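You operate a simulated robot arm through the tools that you are given. There is no shell and no other tool.

You run a simulated robot arm. Do the job below in one go: nothing can be reset, and whatever is moved stays where it is left.

TASK
Wake the laptop with the empty pack on its charger to 15 % or more, then unplug it.
Fine: switch on the charger with the yellow band, start the laptop; shut it down and switch off before the tip comes out.

It is judged by the outcome, as a careful person would: the job done as asked, and still so three seconds after it is handed in. It fails if anything else is knocked over, pushed out of place, dropped, spilled or broken.

THE ROBOT
A 7-joint arm with a two-finger parallel gripper, fixed in place. Base frame: the origin is at the foot of the arm, x ahead of it, y to its left, z up; the work surface is at about z = 0.9. Units: m, rad, N and s.
Its first joint turns from -2.304 to 2.304 rad. Payload 3.91 kg.
The tool frame sits at the grasp point between the pads (the TCP): z along the fingers, y along the line on which they close. The tips reach 0.03 m beyond it. Largest opening 0.11 m; finger width 0.02, thickness 0.01; the body of the gripper, 0.048 by 0.112 m, starts 0.055 m behind the TCP.
Orientation is that of the tool frame in the base frame, as a unit quaternion [x, y, z, w]. With the fingers straight down and closing along the base's y, the tool's x points along the base's -x, its y along +y and its z along -z.

THE INTERFACE
- The arm moves only by the tool nudge_tool. Its argument "rows" is a list of rows, each an object of numbers (a shift or turn left out is 0, a gripper value left out holds the last): "x", "y", "z": the shift along the base's x, y, z in cm; "ax", "ay", "az": the turn, a rotation vector about the base's x, y, z in rad; "fingers": the gripper command, from -1 (fully open) to 1 (shut), values between in proportion. In form: [{"x": .., "y": .., "z": .., "ax": .., "ay": .., "az": .., "fingers": ..}, ...]. A call has 1 to 20 rows; each row shifts and turns the commanded pose from where the row before left it. Each row takes 0.2 s and may step no farther than 0.05 m and 0.15 rad from the row before; otherwise, or with a gripper value out of range, the whole call is refused. Where a pose cannot be reached the arm comes as near as it can. A force on the tool above 90 N (or 10 N above the force at the start of the call, whichever is more), or a blocked arm, ends the call early, and 0.2 s more pass. Each finger travels about 0.108 m/s and halts on what it meets, pressing with about 42 N; the grip force reading is that of the motor and also rises with nothing between the fingers. The clock runs only during rows and for 0.2 s after the last one: add rows that do not move to give the fingers time. The reply holds the time, the measured pose of the TCP, the force on the tool along the base axes, the opening and the grip force, in the units named above and with some noise, with the torque about the TCP (base axes, N m) and any sound that the robot's microphone picked up.
- Cameras (640 x 400 px; columns grow to the right, rows downward): "scene" is fixed at [0.0529, 0.4931, 1.4693]; the picture's right is [-0.16, -0.99, 0.00], its down [-0.64, 0.10, -0.76] and it looks along [0.75, -0.12, -0.65] (base axes); focal length 257 px, centre (320, 200). "wrist" rides on the gripper at [0.072, 0.017, -0.103] in the tool frame; the picture's right is [-0.23, 0.97, 0.00], its down [-0.76, -0.18, -0.62] and it looks along [-0.61, -0.14, 0.78] (tool axes); focal length 222 px, centre (320, 200). There is no depth. A picture from a camera that has moved, and an enlarged one, comes with that camera's place and axes in the base frame and with its lens. The place of the scene camera against the robot may be out by one fixed shift of up to 0.012 m in any direction.
- snapshot(camera): a new picture of that camera. The clock stands still meanwhile.
- enlarge(camera, box): a new picture of the part [left, top, right, bottom] of that camera's present view, enlarged. The clock stands still meanwhile.
- job_done(): hands the job in; it is judged then, once.

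Places have to be worked out from the pictures, the camera data and where the tool is seen. Open the gripper and draw the arm clear of the work before you hand the job in, unless the task says otherwise.

The tools are called as name(argument=value, ...) on one line, values as JSON. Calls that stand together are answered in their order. nudge_tool: Moves the arm, as the interface text tells. Its arguments: {"type":"object","properties":{"rows":{"type":"array"}},"required":["rows"]} The other tools are called the same way: snapshot (camera) takes a picture; enlarge (camera, box) takes an enlarged picture of a part of a camera's view; job_done () hands the job in.

At the start:

```text
time: 0.0
position: [0.2956, 0.5512, 1.3101]
orientation: [0.0, 1.0, 0.0, 0.0]
force: [0.7, 0.1, 0.3]
torque: [-0.02, -0.05, -0.04]
finger_gap: 0.1099
finger_force: 0.2
```

scene: 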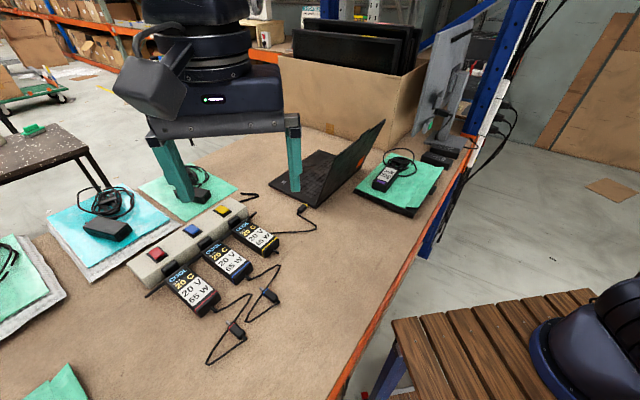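
wrist: 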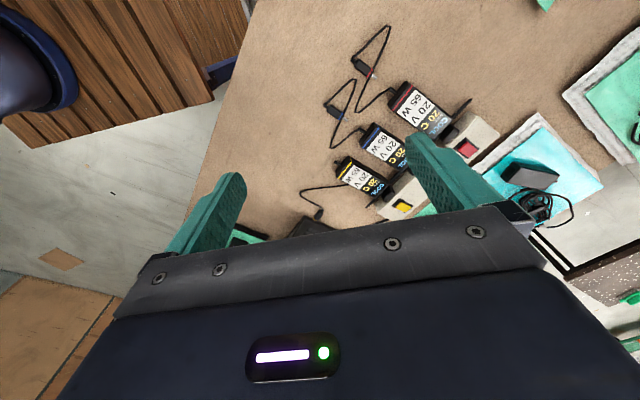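

The view shows a power strip with three colored switches, three chargers with bands, and a laptop. I take enlarged pictures to see details.

enlarge(camera="scene", box=[120, 180, 320, 370])

enlarge(camera="scene", box=[240, 110, 460, 250])

enlarge(camera="wrist", box=[230, 20, 530, 240])

```text
2.11 times, centred on (220, 275) of scene
camera zoom: at [0.0529, 0.4931, 1.4693], right [-0.16, -0.99, 0.0], down [-0.64, 0.1, -0.76], along [0.75, -0.12, -0.65], focal length 541 px, centre (530, 42)
```

zoom: 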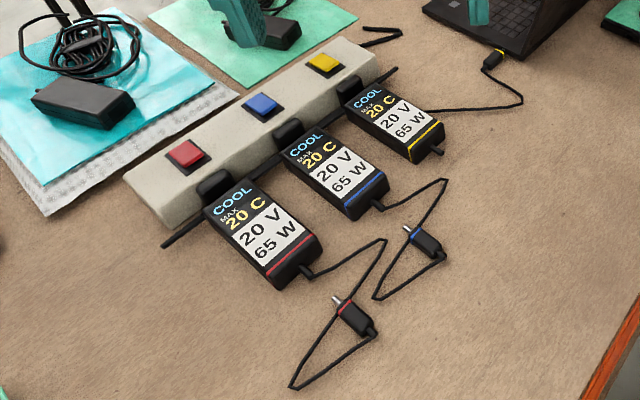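

```text
2.86 times, centred on (350, 180) of scene
camera zoom: at [0.0529, 0.4931, 1.4693], right [-0.16, -0.99, 0.0], down [-0.64, 0.1, -0.76], along [0.75, -0.12, -0.65], focal length 734 px, centre (234, 257)
```

zoom: 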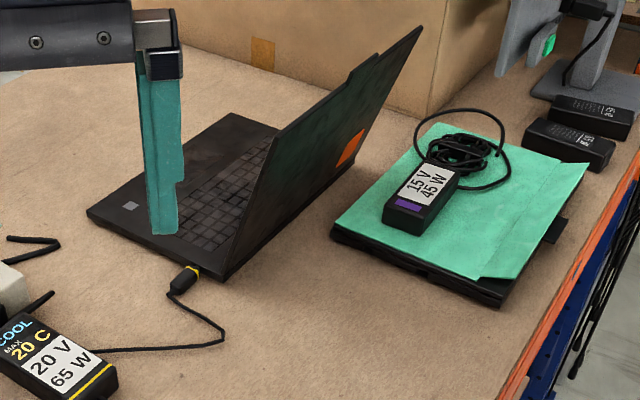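

```text
1.82 times, centred on (380, 130) of wrist
camera zoom: at [0.2239, 0.5672, 1.4124], right [0.23, 0.97, 0.0], down [0.76, -0.18, 0.62], along [0.61, -0.14, -0.78], focal length 404 px, centre (211, 327)
```

zoom: 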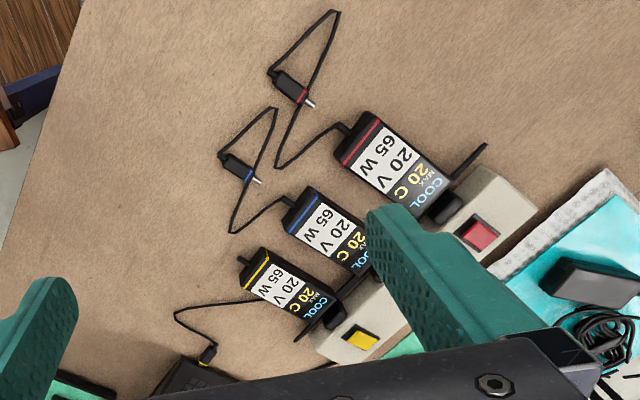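

The scene camera sees the back of the laptop's lid, so the display faces away (+x,+y). The yellow switch is near (0.665, 0.70). I move up and over with a yaw of about -90° so the wrist camera looks at the laptop's front.

nudge_tool(rows=[{"x": 2.8, "y": 1.8, "z": -0.5, "az": -0.143}, {"x": 2.8, "y": 1.8, "z": -0.5, "az": -0.143}, {"x": 2.8, "y": 1.8, "z": -0.5, "az": -0.143}, {"x": 2.8, "y": 1.8, "z": -0.5, "az": -0.143}, {"x": 2.8, "y": 1.8, "z": -0.5, "az": -0.143}, {"x": 2.8, "y": 1.8, "z": -0.5, "az": -0.143}, {"x": 2.8, "y": 1.8, "z": -0.5, "az": -0.143}, {"x": 2.8, "y": 1.8, "z": -0.5, "az": -0.143}, {"x": 2.8, "y": 1.8, "z": -0.5, "az": -0.143}, {"x": 2.8, "y": 1.8, "z": -0.5, "az": -0.143}, {"x": 2.8, "y": 1.8, "z": -0.5, "az": -0.143}, {"fingers": 1}, {"fingers": 1}, {"fingers": 1}])

snapshot(camera="wrist")

snapshot(camera="scene")

```text
time: 3.0
position: [0.6046, 0.7464, 1.2528]
orientation: [0.708, 0.707, 0.001, 0.0]
force: [0.8, 0.5, -0.1]
torque: [0.02, -0.02, -0.03]
finger_gap: 0.0002
finger_force: 37.7
```

```text
taken
camera wrist: at [0.6226, 0.8184, 1.3563], right [0.97, -0.23, 0.0], down [-0.18, -0.76, 0.62], along [-0.14, -0.61, -0.78], focal length 222 px, centre (320, 200)
```

wrist: 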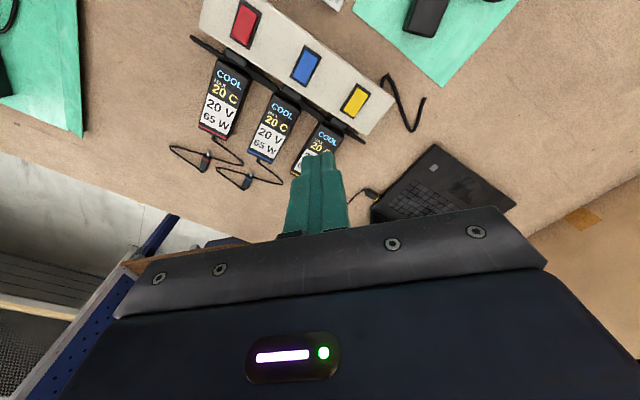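

```text
taken
```

scene: 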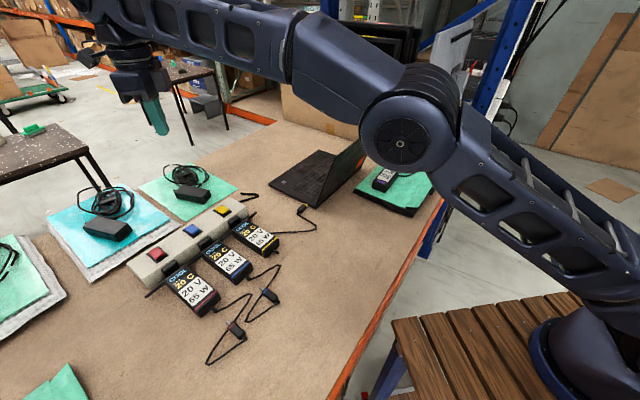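

The laptop's front edge runs from about (0.82,0.56) to (1.03,0.34). I enlarge the visible corner and the plug in the wrist view.

enlarge(camera="wrist", box=[340, 120, 540, 240])

enlarge(camera="wrist", box=[160, 0, 440, 190])

enlarge(camera="scene", box=[240, 130, 400, 240])

```text
3.20 times, centred on (440, 180) of wrist
camera zoom: at [0.6226, 0.8184, 1.3563], right [0.97, -0.23, 0.0], down [-0.18, -0.76, 0.62], along [-0.14, -0.61, -0.78], focal length 711 px, centre (-64, 264)
```

zoom: 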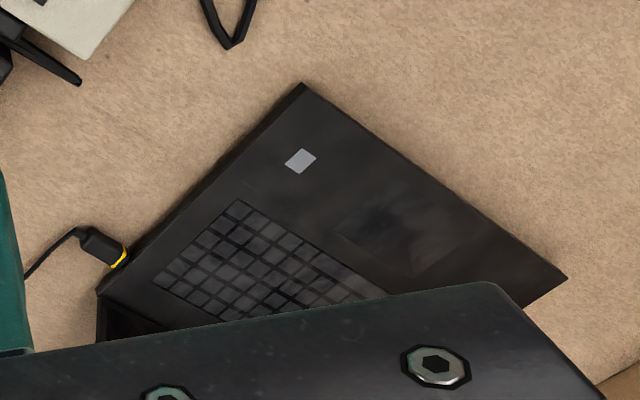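

```text
2.11 times, centred on (300, 95) of wrist
camera zoom: at [0.6226, 0.8184, 1.3563], right [0.97, -0.23, 0.0], down [-0.18, -0.76, 0.62], along [-0.14, -0.61, -0.78], focal length 468 px, centre (362, 421)
```

zoom: 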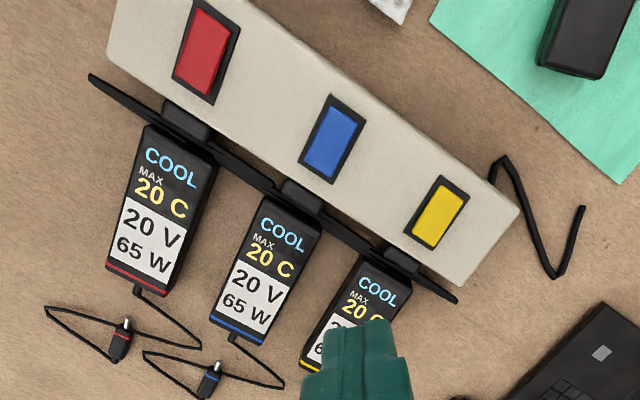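

```text
3.64 times, centred on (320, 185) of scene
camera zoom: at [0.0529, 0.4931, 1.4693], right [-0.16, -0.99, 0.0], down [-0.64, 0.1, -0.76], along [0.75, -0.12, -0.65], focal length 934 px, centre (320, 254)
```

zoom: 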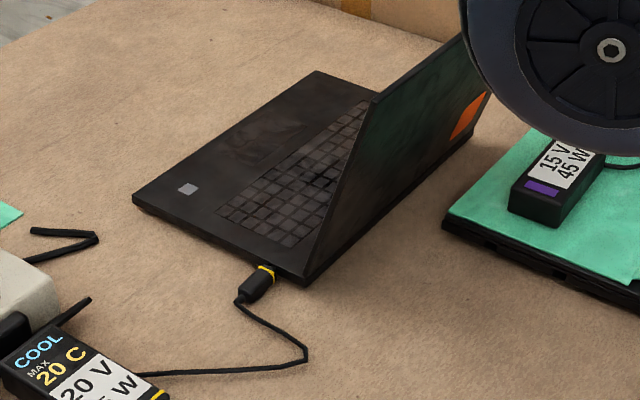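

The grey square on the palm rest at about (0.81, 0.507) looks like the power key, and the yellow switch is at about (0.662, 0.697). I go above the yellow switch with the fingers shut and look before pressing.

nudge_tool(rows=[{"x": 2.0, "y": -1.7, "z": -3.5}, {"x": 2.0, "y": -1.7, "z": -4}, {"x": 1.75, "y": -1.55, "z": -4}, {"z": -4}, {"z": -4}, {"z": -3}, {"z": 0}])

snapshot(camera="wrist")

enlarge(camera="scene", box=[120, 160, 340, 300])

```text
time: 4.6
position: [0.6615, 0.7006, 1.0318]
orientation: [0.707, 0.707, 0.0, 0.0]
force: [0.1, -0.1, 0.2]
torque: [0.0, 0.01, 0.01]
finger_gap: 0.0002
finger_force: 38.3
```

```text
taken
camera wrist: at [0.679, 0.7716, 1.1338], right [0.97, -0.23, 0.0], down [-0.18, -0.76, 0.62], along [-0.14, -0.61, -0.78], focal length 222 px, centre (320, 200)
```

wrist: 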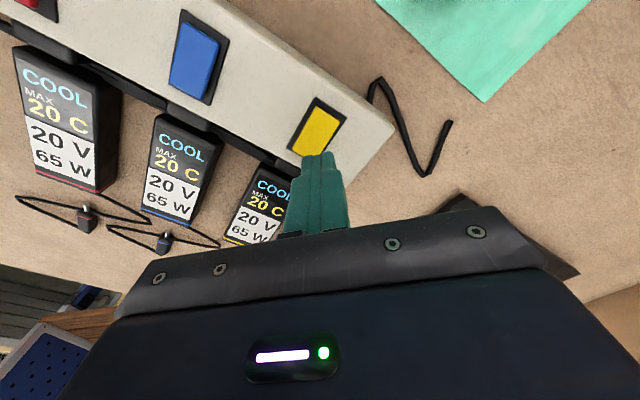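

```text
2.86 times, centred on (230, 230) of scene
camera zoom: at [0.0529, 0.4931, 1.4693], right [-0.16, -0.99, 0.0], down [-0.64, 0.1, -0.76], along [0.75, -0.12, -0.65], focal length 734 px, centre (577, 114)
```

zoom: 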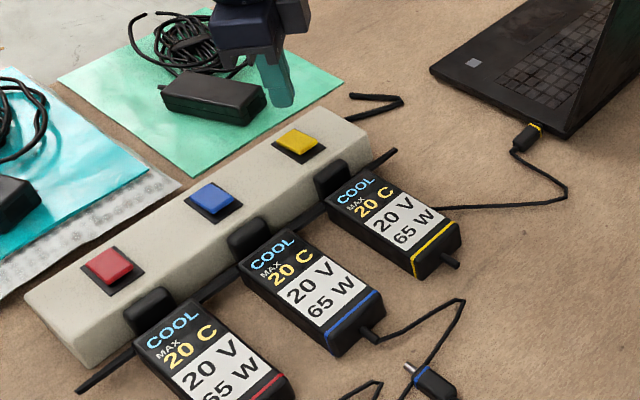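

The fingertips sit just over the yellow switch (computed centre about 0.663, 0.698). I lower in small steps and watch force and sound.

nudge_tool(rows=[{"x": 0.15, "y": -0.2, "z": -3}, {"z": -1}, {"z": -0.5}, {"z": -0.5}, {"z": 0}])

enlarge(camera="scene", box=[170, 160, 290, 260])

```text
time: 5.8
position: [0.6627, 0.7, 0.9842]
orientation: [0.707, 0.707, 0.002, 0.0]
force: [-5.3, -3.0, 34.4]
torque: [-0.23, 0.21, -0.3]
finger_gap: 0.0
finger_force: 37.5
```

```text
4.00 times, centred on (230, 210) of scene
camera zoom: at [0.0529, 0.4931, 1.4693], right [-0.16, -0.99, 0.0], down [-0.64, 0.1, -0.76], along [0.75, -0.12, -0.65], focal length 1027 px, centre (680, 160)
```

zoom: 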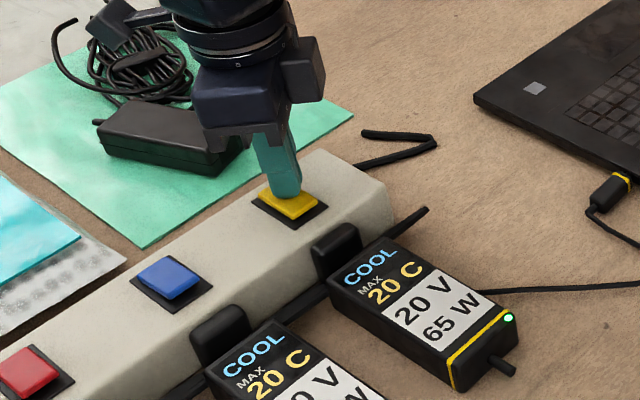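

The yellow charger's LED is now green, so it's switched on; the switch top is at z about 0.954. I lift clear and check the arm's posture and LED before going to the laptop's power key.

nudge_tool(rows=[{"z": 2}, {"z": 4}, {"z": 5}, {"z": 5}, {"z": 4}, {"x": 3.5, "y": -3}, {"x": 3.5, "y": -3}, {"x": 3.5, "y": -4}, {"x": 2, "y": -4}, {"z": 0}])

snapshot(camera="scene")

snapshot(camera="wrist")

```text
refused: row 8 steps farther than a row can; nothing moved
```

```text
taken
```

scene: 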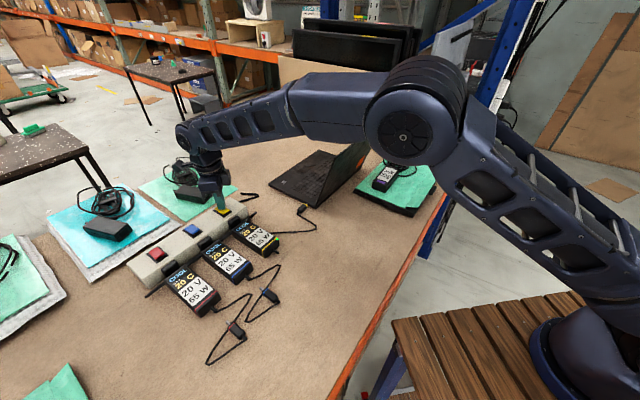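

```text
taken
camera wrist: at [0.6795, 0.7696, 1.0881], right [0.97, -0.23, 0.0], down [-0.18, -0.76, 0.62], along [-0.14, -0.6, -0.79], focal length 222 px, centre (320, 200)
```

wrist: 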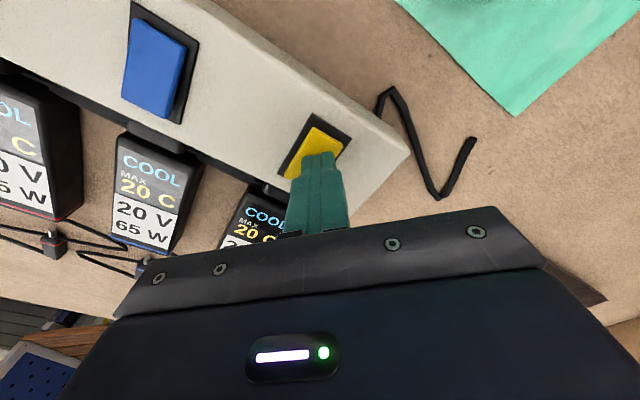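

The charger is live, and the elbow and forearm height leave limited room above the lid. I'll lift, then move to above the power key with the tool tilted so that the wrist stays away from the lid, on the +y side.

nudge_tool(rows=[{"z": 2}, {"z": 4}, {"z": 5}, {"z": 3}, {"x": 2.5, "y": -3, "ax": -0.1}, {"x": 2.5, "y": -3, "ax": -0.1}, {"x": 2.5, "y": -3, "ax": -0.1}, {"x": 2.5, "y": -3, "ax": -0.1}, {"x": 2.5, "y": -3}, {"x": 2.2, "y": -2.8}, {"z": 0}])

snapshot(camera="scene")

snapshot(camera="wrist")

```text
time: 8.2
position: [0.8104, 0.5187, 1.1182]
orientation: [0.694, 0.692, -0.14, 0.14]
force: [-0.6, 1.0, -0.3]
torque: [-0.02, 0.01, 0.01]
finger_gap: 0.0
finger_force: 38.2
```

```text
taken
```

scene: 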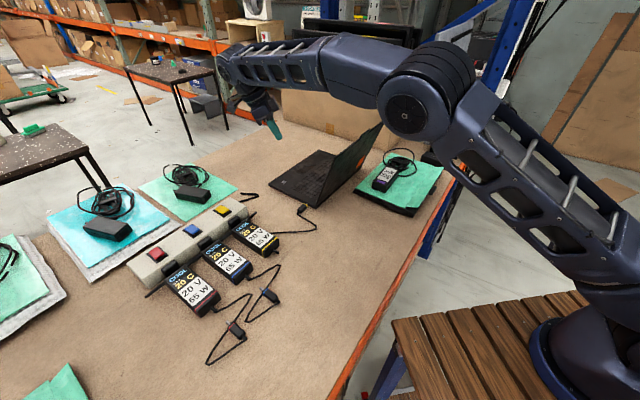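

```text
taken
camera wrist: at [0.8281, 0.6238, 1.1849], right [0.97, -0.21, 0.09], down [-0.18, -0.46, 0.87], along [-0.14, -0.86, -0.48], focal length 222 px, centre (320, 200)
```

wrist: 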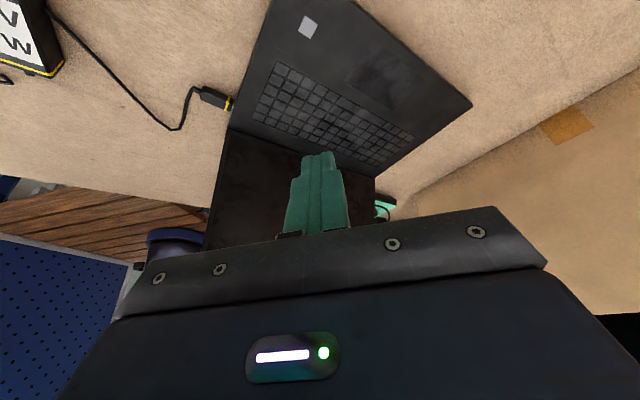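

The wrist camera now sees the display (dark) and the power key at about (0.815, 0.510). I descend onto the key, slowing near the surface.

nudge_tool(rows=[{"x": 0.4, "y": -0.75, "z": -4}, {"z": -4}, {"z": -4}, {"z": -2}, {"z": 0}])

snapshot(camera="scene")

snapshot(camera="wrist")

enlarge(camera="scene", box=[210, 100, 400, 220])

```text
time: 9.4
position: [0.8153, 0.5135, 0.9802]
orientation: [0.693, 0.693, -0.141, 0.141]
force: [0.2, 0.6, -1.0]
torque: [-0.02, 0.02, -0.02]
finger_gap: 0.0001
finger_force: 37.1
```

```text
taken
```

scene: 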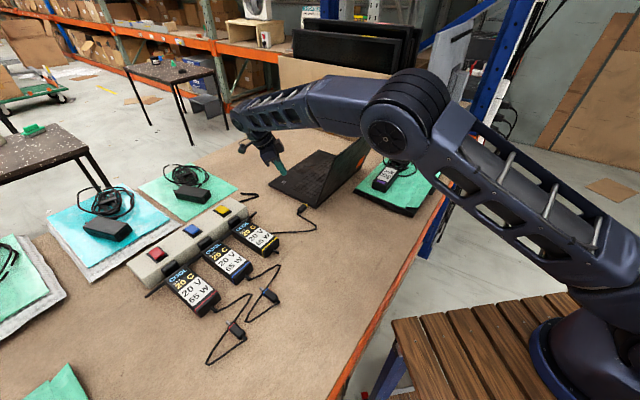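

```text
taken
camera wrist: at [0.8324, 0.6202, 1.0464], right [0.97, -0.21, 0.09], down [-0.18, -0.46, 0.87], along [-0.14, -0.86, -0.48], focal length 222 px, centre (320, 200)
```

wrist: 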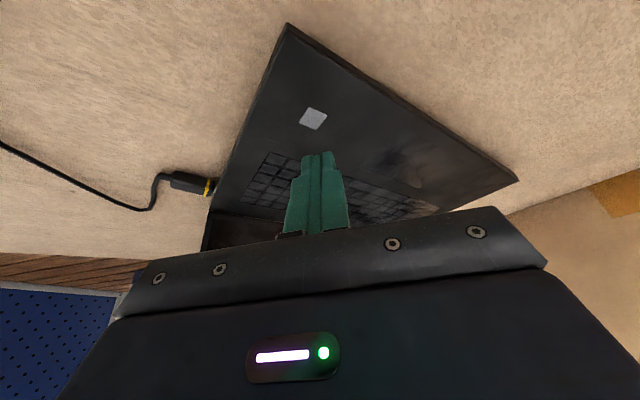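

```text
3.33 times, centred on (305, 160) of scene
camera zoom: at [0.0529, 0.4931, 1.4693], right [-0.16, -0.99, 0.0], down [-0.64, 0.1, -0.76], along [0.75, -0.12, -0.65], focal length 856 px, centre (370, 333)
```

zoom: 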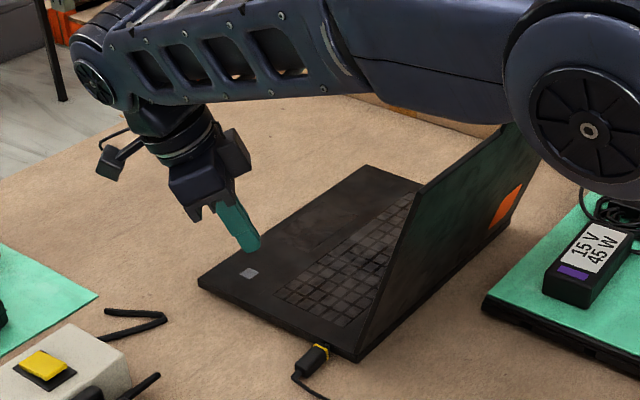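

The key is estimated at (0.816, 0.511, ~0.918), right below the tip. I step down gently until there is contact.

nudge_tool(rows=[{"z": -1.5}, {"z": -0.7}, {"z": -0.5}, {"z": 0}])

snapshot(camera="wrist")

```text
time: 10.4
position: [0.8124, 0.5128, 0.9524]
orientation: [0.693, 0.693, -0.14, 0.14]
force: [0.1, -0.8, 0.3]
torque: [0.02, -0.02, 0.03]
finger_gap: 0.0002
finger_force: 37.7
```

```text
taken
camera wrist: at [0.8312, 0.6192, 1.0191], right [0.97, -0.21, 0.09], down [-0.18, -0.46, 0.87], along [-0.14, -0.86, -0.48], focal length 222 px, centre (320, 200)
```

wrist: 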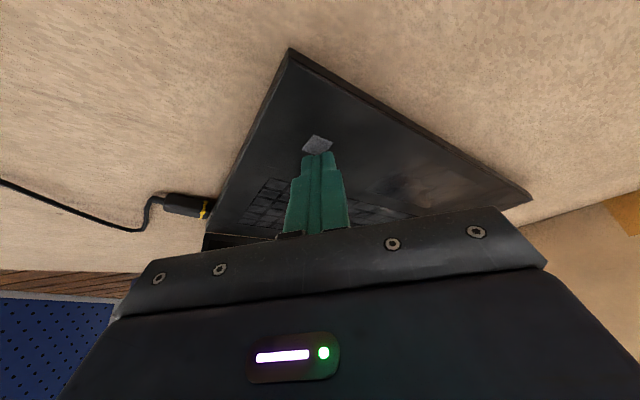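

No contact yet, and the tip is just above the key. I continue down in smaller steps.

nudge_tool(rows=[{"z": -0.3, "y": 0.1}, {"z": -0.3}, {"z": 0}])

snapshot(camera="wrist")

```text
time: 11.2
position: [0.8138, 0.5135, 0.9492]
orientation: [0.693, 0.693, -0.138, 0.142]
force: [-8.0, 0.2, 40.8]
torque: [-0.1, 0.29, -0.38]
finger_gap: 0.0001
finger_force: 37.8
```

```text
taken
camera wrist: at [0.8306, 0.6195, 1.0167], right [0.97, -0.21, 0.09], down [-0.18, -0.46, 0.87], along [-0.14, -0.86, -0.49], focal length 222 px, centre (320, 200)
```

wrist: 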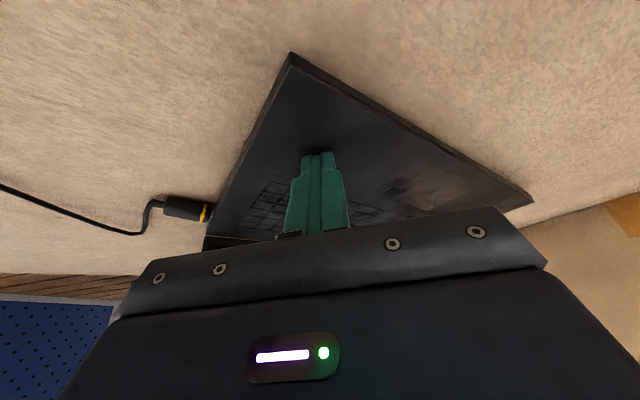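

I have contact at about 40 N on the key. I lift straight up to look at the display.

nudge_tool(rows=[{"z": 2}, {"z": 4}, {"z": 5}, {"z": 5}, {"z": 2}, {"z": 0}])

snapshot(camera="wrist")

enlarge(camera="scene", box=[180, 100, 400, 270])

```text
time: 12.6
position: [0.8157, 0.5142, 1.1263]
orientation: [0.693, 0.693, -0.14, 0.14]
force: [-0.5, -0.4, -0.7]
torque: [0.02, -0.02, -0.01]
finger_gap: 0.0
finger_force: 37.6
```

```text
taken
camera wrist: at [0.8336, 0.6195, 1.1924], right [0.97, -0.21, 0.09], down [-0.18, -0.46, 0.87], along [-0.14, -0.86, -0.48], focal length 222 px, centre (320, 200)
```

wrist: 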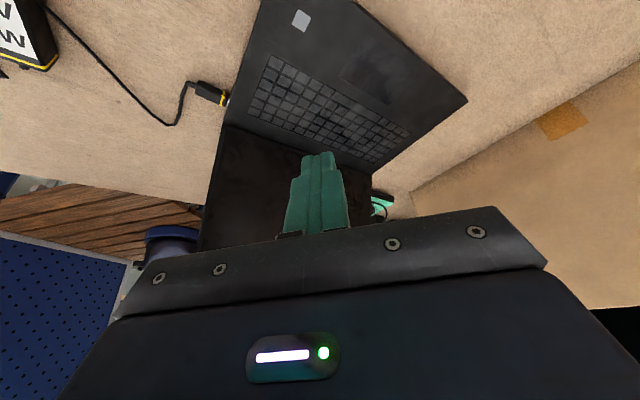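

```text
2.35 times, centred on (290, 185) of scene
camera zoom: at [0.0529, 0.4931, 1.4693], right [-0.16, -0.99, 0.0], down [-0.64, 0.1, -0.76], along [0.75, -0.12, -0.65], focal length 604 px, centre (391, 235)
```

zoom: 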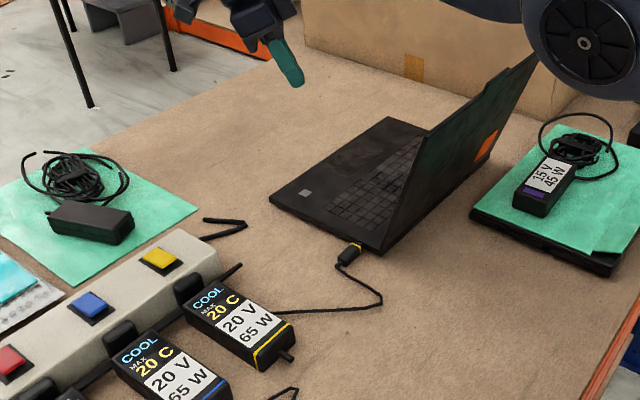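

The charger's green LED doesn't seem visible now. I enlarge the charger, the switch and the display to check.

enlarge(camera="scene", box=[200, 190, 300, 260])

enlarge(camera="wrist", box=[180, 0, 480, 250])

```text
5.71 times, centred on (250, 225) of scene
camera zoom: at [0.0529, 0.4931, 1.4693], right [-0.16, -0.99, 0.0], down [-0.64, 0.1, -0.76], along [0.75, -0.12, -0.65], focal length 1467 px, centre (720, 57)
```

zoom: 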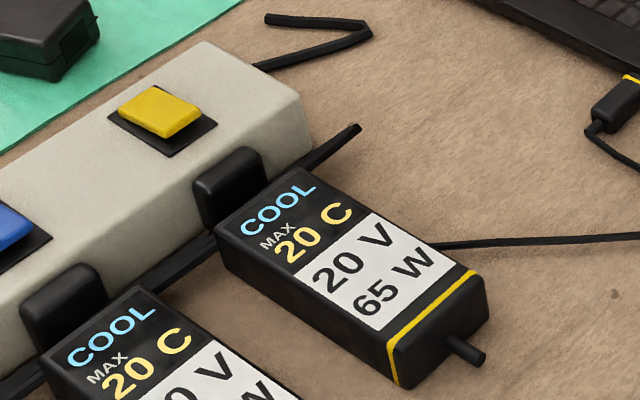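

```text
1.60 times, centred on (330, 125) of wrist
camera zoom: at [0.8336, 0.6195, 1.1924], right [0.97, -0.21, 0.09], down [-0.18, -0.46, 0.87], along [-0.14, -0.86, -0.48], focal length 355 px, centre (304, 320)
```

zoom: 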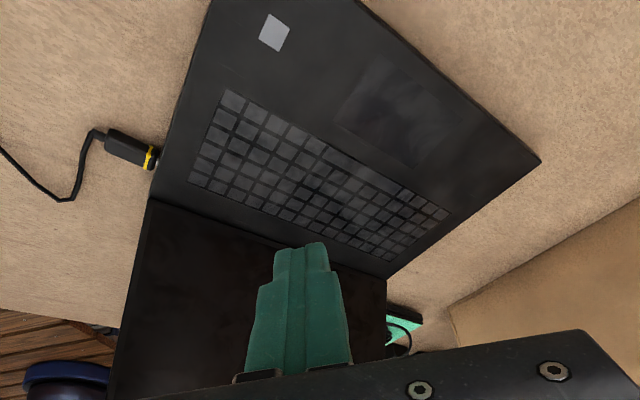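

The charger LED is off and the display is dark, so the switch didn't stay on. I go back above the yellow switch with the tool vertical.

nudge_tool(rows=[{"x": -2.5, "y": 3.1, "ax": 0.1}, {"x": -2.5, "y": 3.1, "ax": 0.1}, {"x": -2.5, "y": 3.1, "ax": 0.1}, {"x": -2.5, "y": 3.1, "ax": 0.1}, {"x": -2.5, "y": 3.1}, {"x": -2.5, "y": 3.0}, {"z": -5}, {"z": -5}, {"z": -2.5}, {"z": 0}])

snapshot(camera="wrist")

enlarge(camera="scene", box=[200, 190, 320, 260])

```text
time: 14.8
position: [0.6643, 0.7001, 0.9998]
orientation: [0.707, 0.707, 0.001, -0.001]
force: [0.1, -0.7, -0.6]
torque: [0.01, -0.03, 0.0]
finger_gap: 0.0
finger_force: 37.7
```

```text
taken
camera wrist: at [0.6828, 0.7719, 1.1034], right [0.97, -0.23, 0.0], down [-0.18, -0.76, 0.62], along [-0.14, -0.61, -0.78], focal length 222 px, centre (320, 200)
```

wrist: 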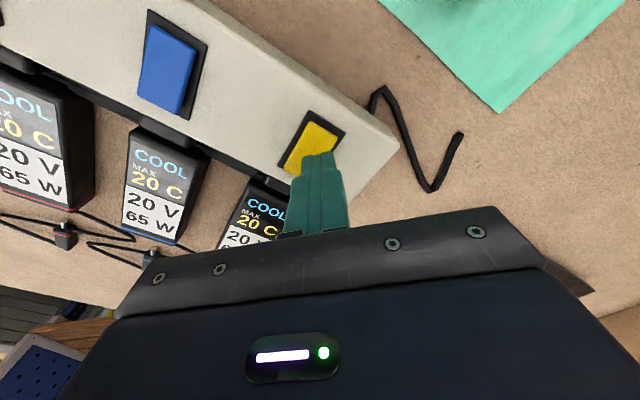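

```text
5.33 times, centred on (260, 225) of scene
camera zoom: at [0.0529, 0.4931, 1.4693], right [-0.16, -0.99, 0.0], down [-0.64, 0.1, -0.76], along [0.75, -0.12, -0.65], focal length 1369 px, centre (640, 67)
```

zoom: 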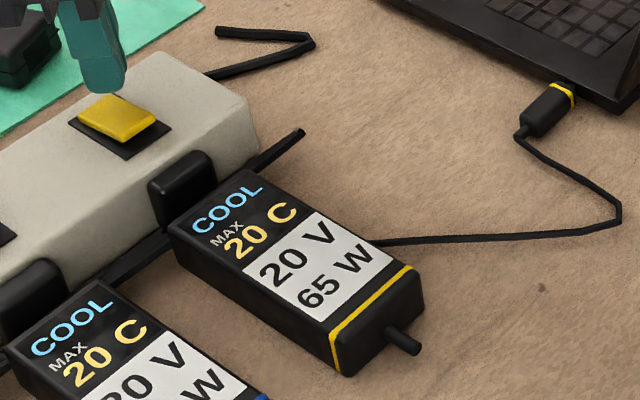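

The LED is off and the switch is up. I press it again with slightly more depth, holding, and check the LED before releasing.

nudge_tool(rows=[{"z": -1.0}, {"z": -0.5}])

enlarge(camera="scene", box=[200, 190, 320, 260])

```text
time: 15.4
position: [0.663, 0.6993, 0.986]
orientation: [0.707, 0.707, 0.0, 0.0]
force: [-0.2, -1.1, 3.4]
torque: [-0.06, 0.06, 0.02]
finger_gap: 0.0001
finger_force: 38.4
```

```text
5.33 times, centred on (260, 225) of scene
camera zoom: at [0.0529, 0.4931, 1.4693], right [-0.16, -0.99, 0.0], down [-0.64, 0.1, -0.76], along [0.75, -0.12, -0.65], focal length 1369 px, centre (640, 67)
```

zoom: 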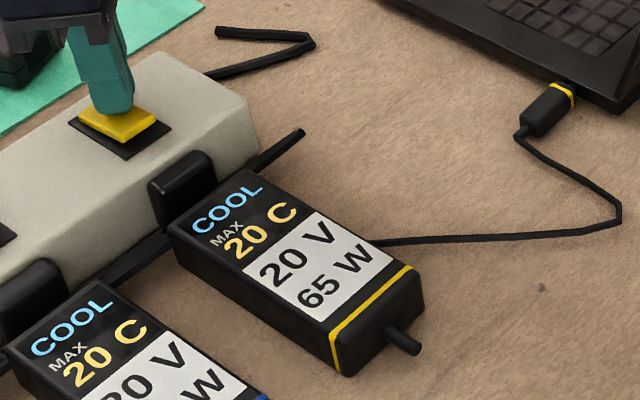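

The tip is touching lightly (3 N) with the LED still off. I press a little more.

nudge_tool(rows=[{"z": -0.3}])

enlarge(camera="scene", box=[200, 190, 320, 260])

```text
time: 15.8
position: [0.6638, 0.6985, 0.9854]
orientation: [0.707, 0.707, 0.001, 0.0]
force: [-4.9, -2.6, 13.7]
torque: [-0.18, 0.11, -0.02]
finger_gap: 0.0
finger_force: 38.1
```

```text
5.33 times, centred on (260, 225) of scene
camera zoom: at [0.0529, 0.4931, 1.4693], right [-0.16, -0.99, 0.0], down [-0.64, 0.1, -0.76], along [0.75, -0.12, -0.65], focal length 1369 px, centre (640, 67)
```

zoom: 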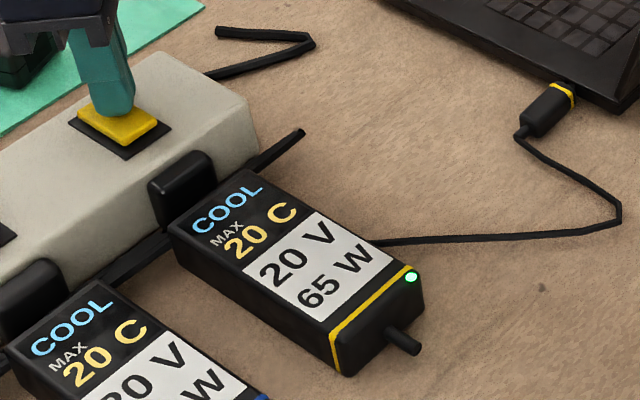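

The LED is on at about 14 N. I release slowly and check that it stays on.

nudge_tool(rows=[{"z": 0.6}])

enlarge(camera="scene", box=[200, 190, 320, 260])

```text
time: 16.2
position: [0.6649, 0.6994, 0.9888]
orientation: [0.707, 0.707, -0.001, 0.0]
force: [-0.3, -0.1, 0.3]
torque: [0.0, 0.01, 0.01]
finger_gap: 0.0002
finger_force: 37.3
```

```text
5.33 times, centred on (260, 225) of scene
camera zoom: at [0.0529, 0.4931, 1.4693], right [-0.16, -0.99, 0.0], down [-0.64, 0.1, -0.76], along [0.75, -0.12, -0.65], focal length 1369 px, centre (640, 67)
```

zoom: 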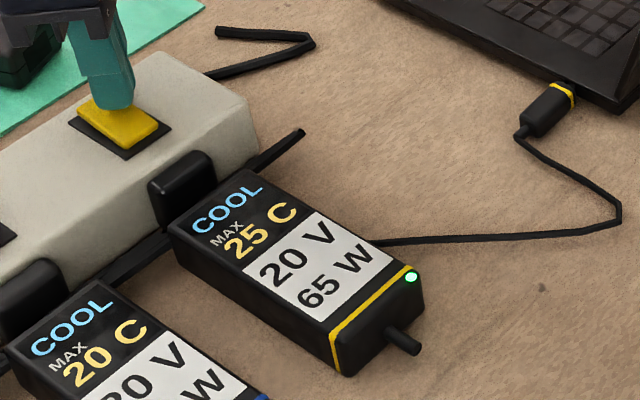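

The LED stays on with the switch released, and the label now reads "MAX 25 C", so it shows the charger's temperature. I lift and check how fast it heats.

nudge_tool(rows=[{"z": 3}, {"z": 5}])

enlarge(camera="scene", box=[200, 190, 320, 260])

```text
time: 16.8
position: [0.6656, 0.6994, 1.0704]
orientation: [0.708, 0.706, 0.0, -0.001]
force: [-0.3, -0.5, 0.0]
torque: [-0.06, 0.01, 0.02]
finger_gap: 0.0001
finger_force: 37.9
```

```text
5.33 times, centred on (260, 225) of scene
camera zoom: at [0.0529, 0.4931, 1.4693], right [-0.16, -0.99, 0.0], down [-0.64, 0.1, -0.76], along [0.75, -0.12, -0.65], focal length 1369 px, centre (640, 67)
```

zoom: 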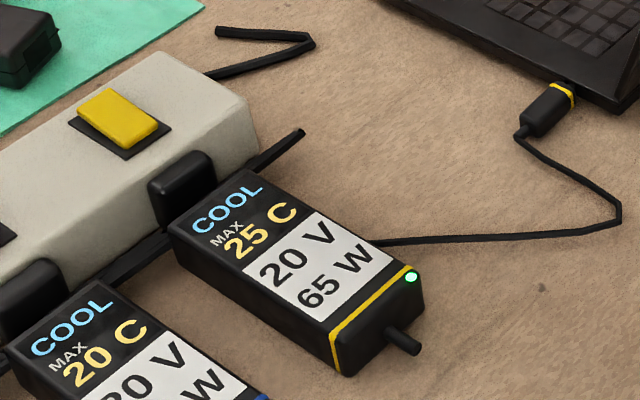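

The switch has latched and stays on. I go to the power key with the same tilt as before and press with less force.

nudge_tool(rows=[{"x": 2.5, "y": -3.1, "ax": -0.1}, {"x": 2.5, "y": -3.1, "ax": -0.1}, {"x": 2.5, "y": -3.1, "ax": -0.1}, {"x": 2.5, "y": -3.1, "ax": -0.1}, {"x": 2.5, "y": -3.1}, {"x": 2.5, "y": -3.0}, {"z": -4}, {"z": -4}, {"z": -3}, {"z": -1}])

enlarge(camera="scene", box=[200, 190, 320, 260])

snapshot(camera="wrist")

```text
time: 19.0
position: [0.8135, 0.5142, 0.95]
orientation: [0.694, 0.692, -0.141, 0.14]
force: [-5.7, -3.3, 17.5]
torque: [-0.13, 0.17, -0.01]
finger_gap: 0.0001
finger_force: 38.4
heard: click
```

```text
5.33 times, centred on (260, 225) of scene
camera zoom: at [0.0529, 0.4931, 1.4693], right [-0.16, -0.99, 0.0], down [-0.64, 0.1, -0.76], along [0.75, -0.12, -0.65], focal length 1369 px, centre (640, 67)
```

zoom: 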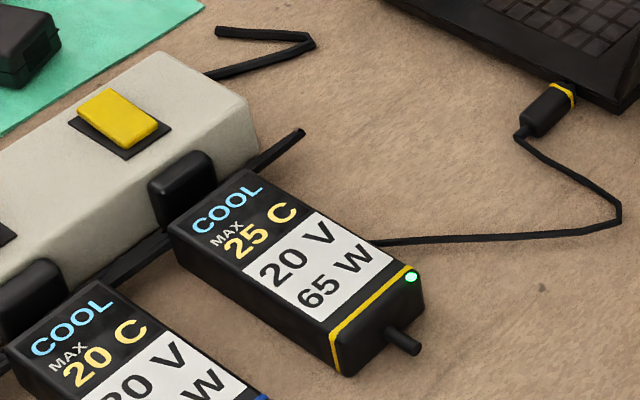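

```text
taken
camera wrist: at [0.8319, 0.6194, 1.0165], right [0.97, -0.21, 0.09], down [-0.18, -0.46, 0.87], along [-0.14, -0.86, -0.48], focal length 222 px, centre (320, 200)
```

wrist: 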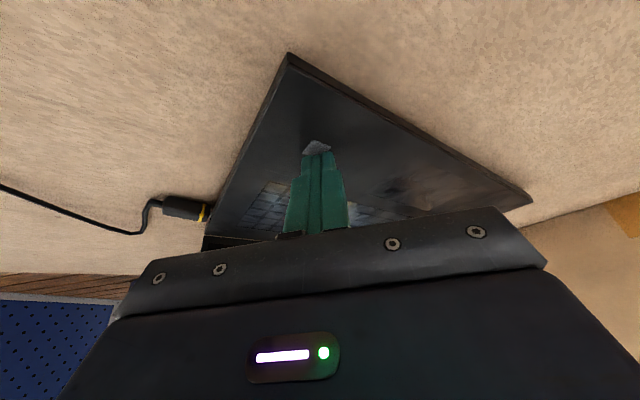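

Heard a click, and the keyboard seems to reflect screen light now. I lift quickly to see the display.

nudge_tool(rows=[{"z": 3}, {"z": 5}, {"z": 5}, {"z": 4.5}])

snapshot(camera="wrist")

enlarge(camera="scene", box=[200, 190, 320, 260])

```text
time: 20.0
position: [0.8168, 0.513, 1.1248]
orientation: [0.693, 0.693, -0.14, 0.141]
force: [0.1, 0.2, -1.2]
torque: [-0.06, 0.0, 0.0]
finger_gap: 0.0001
finger_force: 37.7
```

```text
taken
camera wrist: at [0.8334, 0.6184, 1.1916], right [0.97, -0.21, 0.09], down [-0.18, -0.46, 0.87], along [-0.14, -0.86, -0.48], focal length 222 px, centre (320, 200)
```

wrist: 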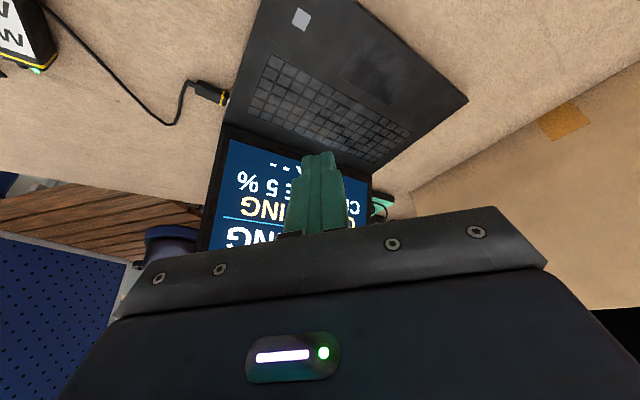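

```text
5.33 times, centred on (260, 225) of scene
camera zoom: at [0.0529, 0.4931, 1.4693], right [-0.16, -0.99, 0.0], down [-0.64, 0.1, -0.76], along [0.75, -0.12, -0.65], focal length 1369 px, centre (640, 67)
```

zoom: 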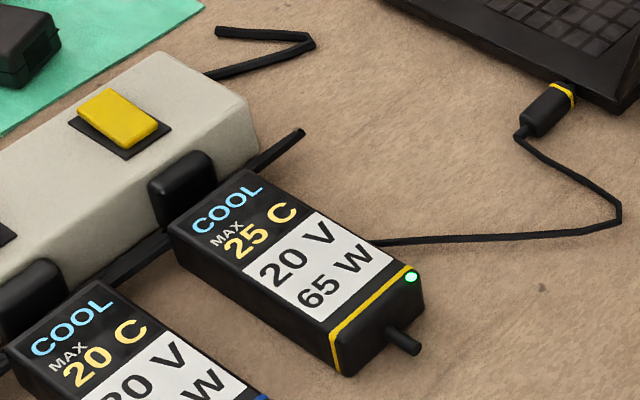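

The display says CHARGING at about 5 %. I back off in +y and tilt more to read the whole screen, keeping clear of the lid.

nudge_tool(rows=[{"y": 4, "z": 1, "ax": -0.1}, {"y": 4, "z": 1, "ax": -0.1}, {"y": 3, "z": 1, "ax": -0.1}, {"y": 2, "ax": -0.1}])

snapshot(camera="wrist")

snapshot(camera="scene")

enlarge(camera="scene", box=[200, 190, 320, 260])

```text
time: 21.0
position: [0.7533, 0.5408, 1.1775]
orientation: [0.661, 0.661, -0.251, 0.25]
force: [3.3, -1.3, -2.3]
torque: [-0.09, 0.23, -0.18]
finger_gap: 0.0001
finger_force: 37.9
out of reach, approached as far as the arm can: row 2, 3, 4
```

```text
taken
camera wrist: at [0.7707, 0.6621, 1.2072], right [0.97, -0.17, 0.15], down [-0.18, -0.16, 0.97], along [-0.14, -0.97, -0.18], focal length 222 px, centre (320, 200)
```

wrist: 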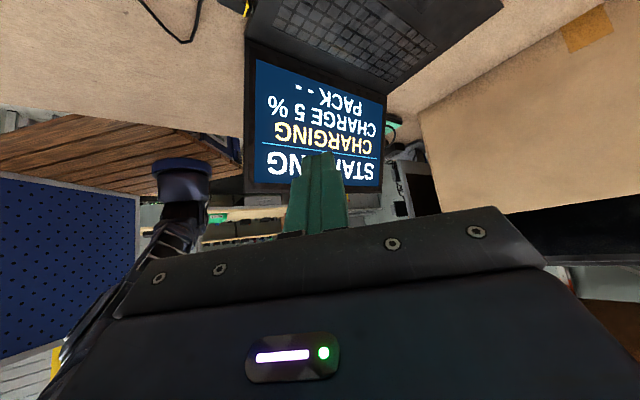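

```text
taken
```

scene: 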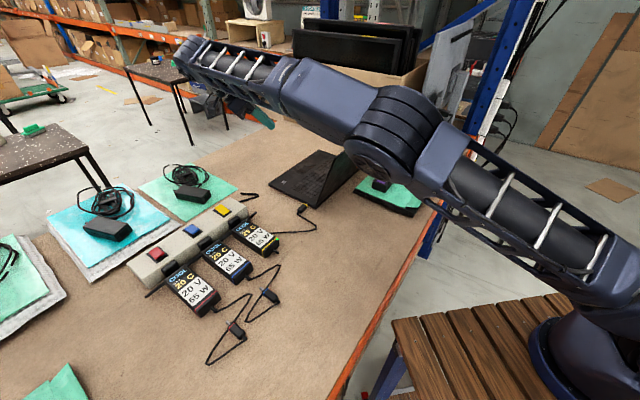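

```text
5.33 times, centred on (260, 225) of scene
camera zoom: at [0.0529, 0.4931, 1.4693], right [-0.16, -0.99, 0.0], down [-0.64, 0.1, -0.76], along [0.75, -0.12, -0.65], focal length 1369 px, centre (640, 67)
```

zoom: 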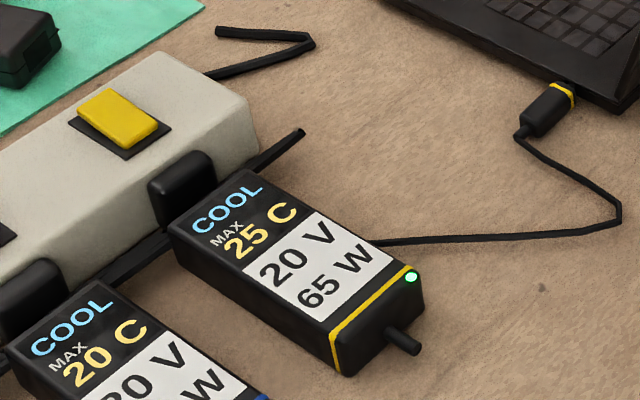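

The display reads "STARTING / CHARGING / CHARGE 5 % / PACK --". The last pose was out of reach, so I pull back in -x to resynchronise and keep the screen in view.

nudge_tool(rows=[{"x": -4}, {"x": -4}, {"x": -2}, {"x": 0}])

snapshot(camera="wrist")

snapshot(camera="scene")

```text
time: 22.0
position: [0.6513, 0.541, 1.1832]
orientation: [0.661, 0.661, -0.25, 0.251]
force: [-0.6, 0.7, -0.1]
torque: [0.0, 0.02, -0.02]
finger_gap: 0.0
finger_force: 37.7
```

```text
taken
camera wrist: at [0.6681, 0.6627, 1.212], right [0.97, -0.17, 0.15], down [-0.18, -0.16, 0.97], along [-0.14, -0.97, -0.18], focal length 222 px, centre (320, 200)
```

wrist: 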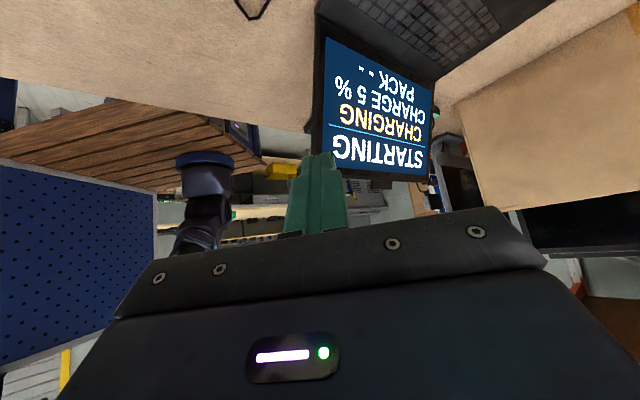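

```text
taken
```

scene: 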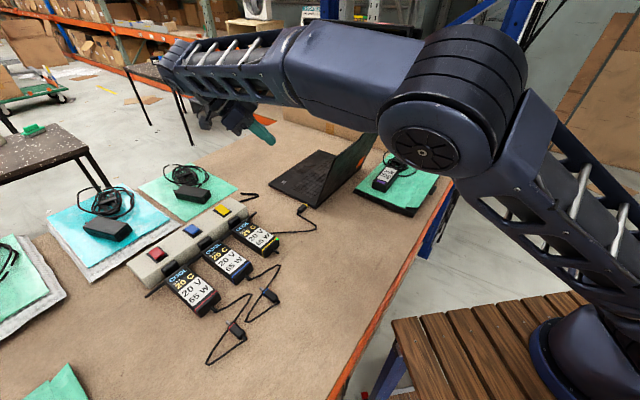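

The whole screen is readable here: STARTING, CHARGING, CHARGE 5 %. I wait a couple of seconds and recheck it along with the charger's temperature.

nudge_tool(rows=[{"z": 0}, {"z": 0}, {"z": 0}, {"z": 0}, {"z": 0}, {"z": 0}, {"z": 0}, {"z": 0}, {"z": 0}, {"z": 0}])

enlarge(camera="wrist", box=[280, 0, 480, 200])

enlarge(camera="scene", box=[200, 190, 320, 260])

```text
time: 24.2
position: [0.651, 0.5404, 1.1833]
orientation: [0.661, 0.661, -0.25, 0.251]
force: [-0.3, 0.0, 1.1]
torque: [-0.01, 0.0, 0.02]
finger_gap: 0.0001
finger_force: 38.2
```

```text
2.00 times, centred on (380, 100) of wrist
camera zoom: at [0.6682, 0.6628, 1.2121], right [0.97, -0.17, 0.15], down [-0.18, -0.16, 0.97], along [-0.14, -0.97, -0.18], focal length 444 px, centre (200, 400)
```

zoom: 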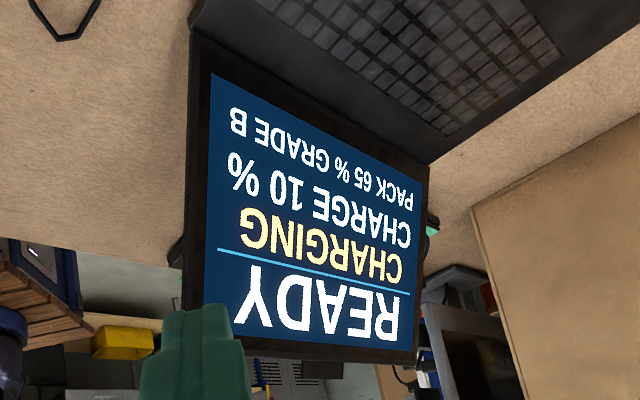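

```text
5.33 times, centred on (260, 225) of scene
camera zoom: at [0.0529, 0.4931, 1.4693], right [-0.16, -0.99, 0.0], down [-0.64, 0.1, -0.76], along [0.75, -0.12, -0.65], focal length 1369 px, centre (640, 67)
```

zoom: 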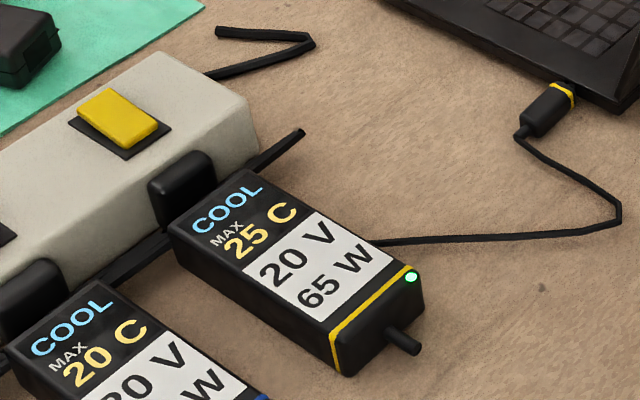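

The display says READY, CHARGE 10 %, still charging, and the charger is still COOL. I wait longer for 15 % or more with some margin.

nudge_tool(rows=[{"z": 0}, {"z": 0}, {"z": 0}, {"z": 0}, {"z": 0}, {"z": 0}, {"z": 0}, {"z": 0}, {"z": 0}, {"z": 0}, {"z": 0}, {"z": 0}, {"z": 0}, {"z": 0}, {"z": 0}])

enlarge(camera="wrist", box=[280, 0, 480, 200])

enlarge(camera="scene", box=[200, 190, 320, 260])

```text
time: 27.4
position: [0.6501, 0.5413, 1.1832]
orientation: [0.662, 0.66, -0.251, 0.251]
force: [-0.5, 0.4, 1.1]
torque: [0.01, 0.0, 0.01]
finger_gap: 0.0
finger_force: 37.2
```

```text
2.00 times, centred on (380, 100) of wrist
camera zoom: at [0.6682, 0.6628, 1.2121], right [0.97, -0.17, 0.15], down [-0.18, -0.16, 0.97], along [-0.14, -0.97, -0.18], focal length 444 px, centre (200, 400)
```

zoom: 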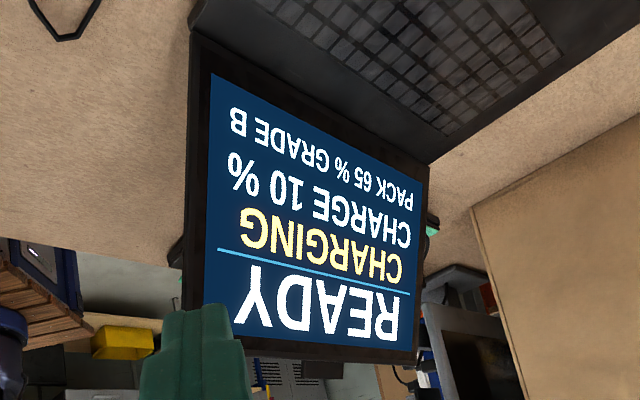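

```text
5.33 times, centred on (260, 225) of scene
camera zoom: at [0.0529, 0.4931, 1.4693], right [-0.16, -0.99, 0.0], down [-0.64, 0.1, -0.76], along [0.75, -0.12, -0.65], focal length 1369 px, centre (640, 67)
```

zoom: 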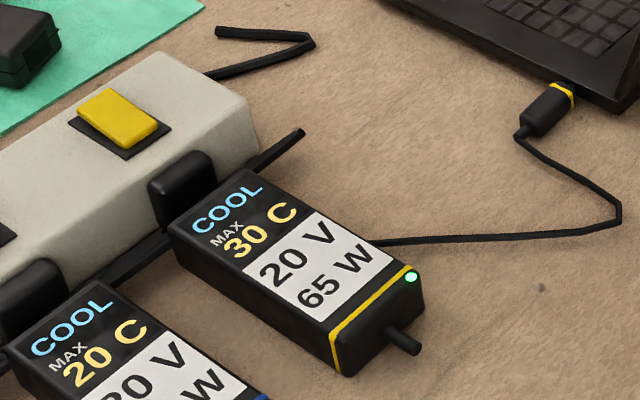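

Still 10 % (shown in steps of 5), and the charger is at 30 C but COOL. I wait a further 2.4 s.

nudge_tool(rows=[{"z": 0}, {"z": 0}, {"z": 0}, {"z": 0}, {"z": 0}, {"z": 0}, {"z": 0}, {"z": 0}, {"z": 0}, {"z": 0}, {"z": 0}])

enlarge(camera="wrist", box=[280, 0, 480, 200])

enlarge(camera="scene", box=[200, 190, 320, 260])

```text
time: 29.8
position: [0.6511, 0.5414, 1.1815]
orientation: [0.662, 0.661, -0.249, 0.251]
force: [0.3, -0.4, -0.5]
torque: [-0.03, 0.02, -0.04]
finger_gap: 0.0
finger_force: 37.5
```

```text
2.00 times, centred on (380, 100) of wrist
camera zoom: at [0.6682, 0.6628, 1.2121], right [0.97, -0.17, 0.15], down [-0.18, -0.16, 0.97], along [-0.14, -0.97, -0.18], focal length 444 px, centre (200, 400)
```

zoom: 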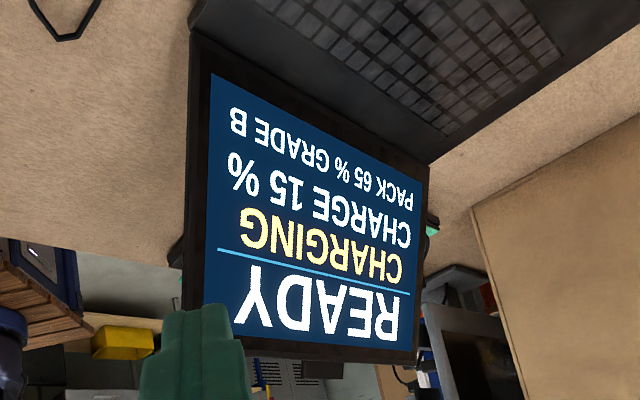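

```text
5.33 times, centred on (260, 225) of scene
camera zoom: at [0.0529, 0.4931, 1.4693], right [-0.16, -0.99, 0.0], down [-0.64, 0.1, -0.76], along [0.75, -0.12, -0.65], focal length 1369 px, centre (640, 67)
```

zoom: 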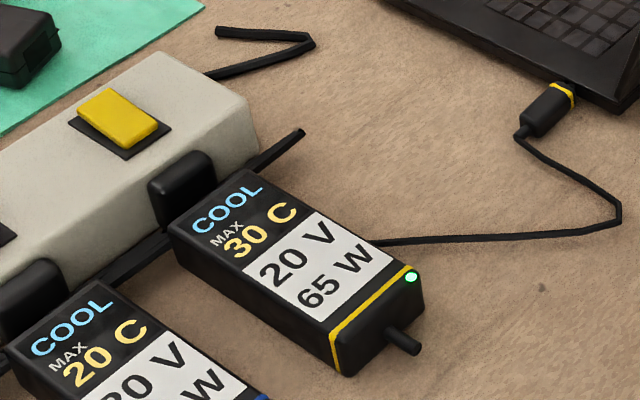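

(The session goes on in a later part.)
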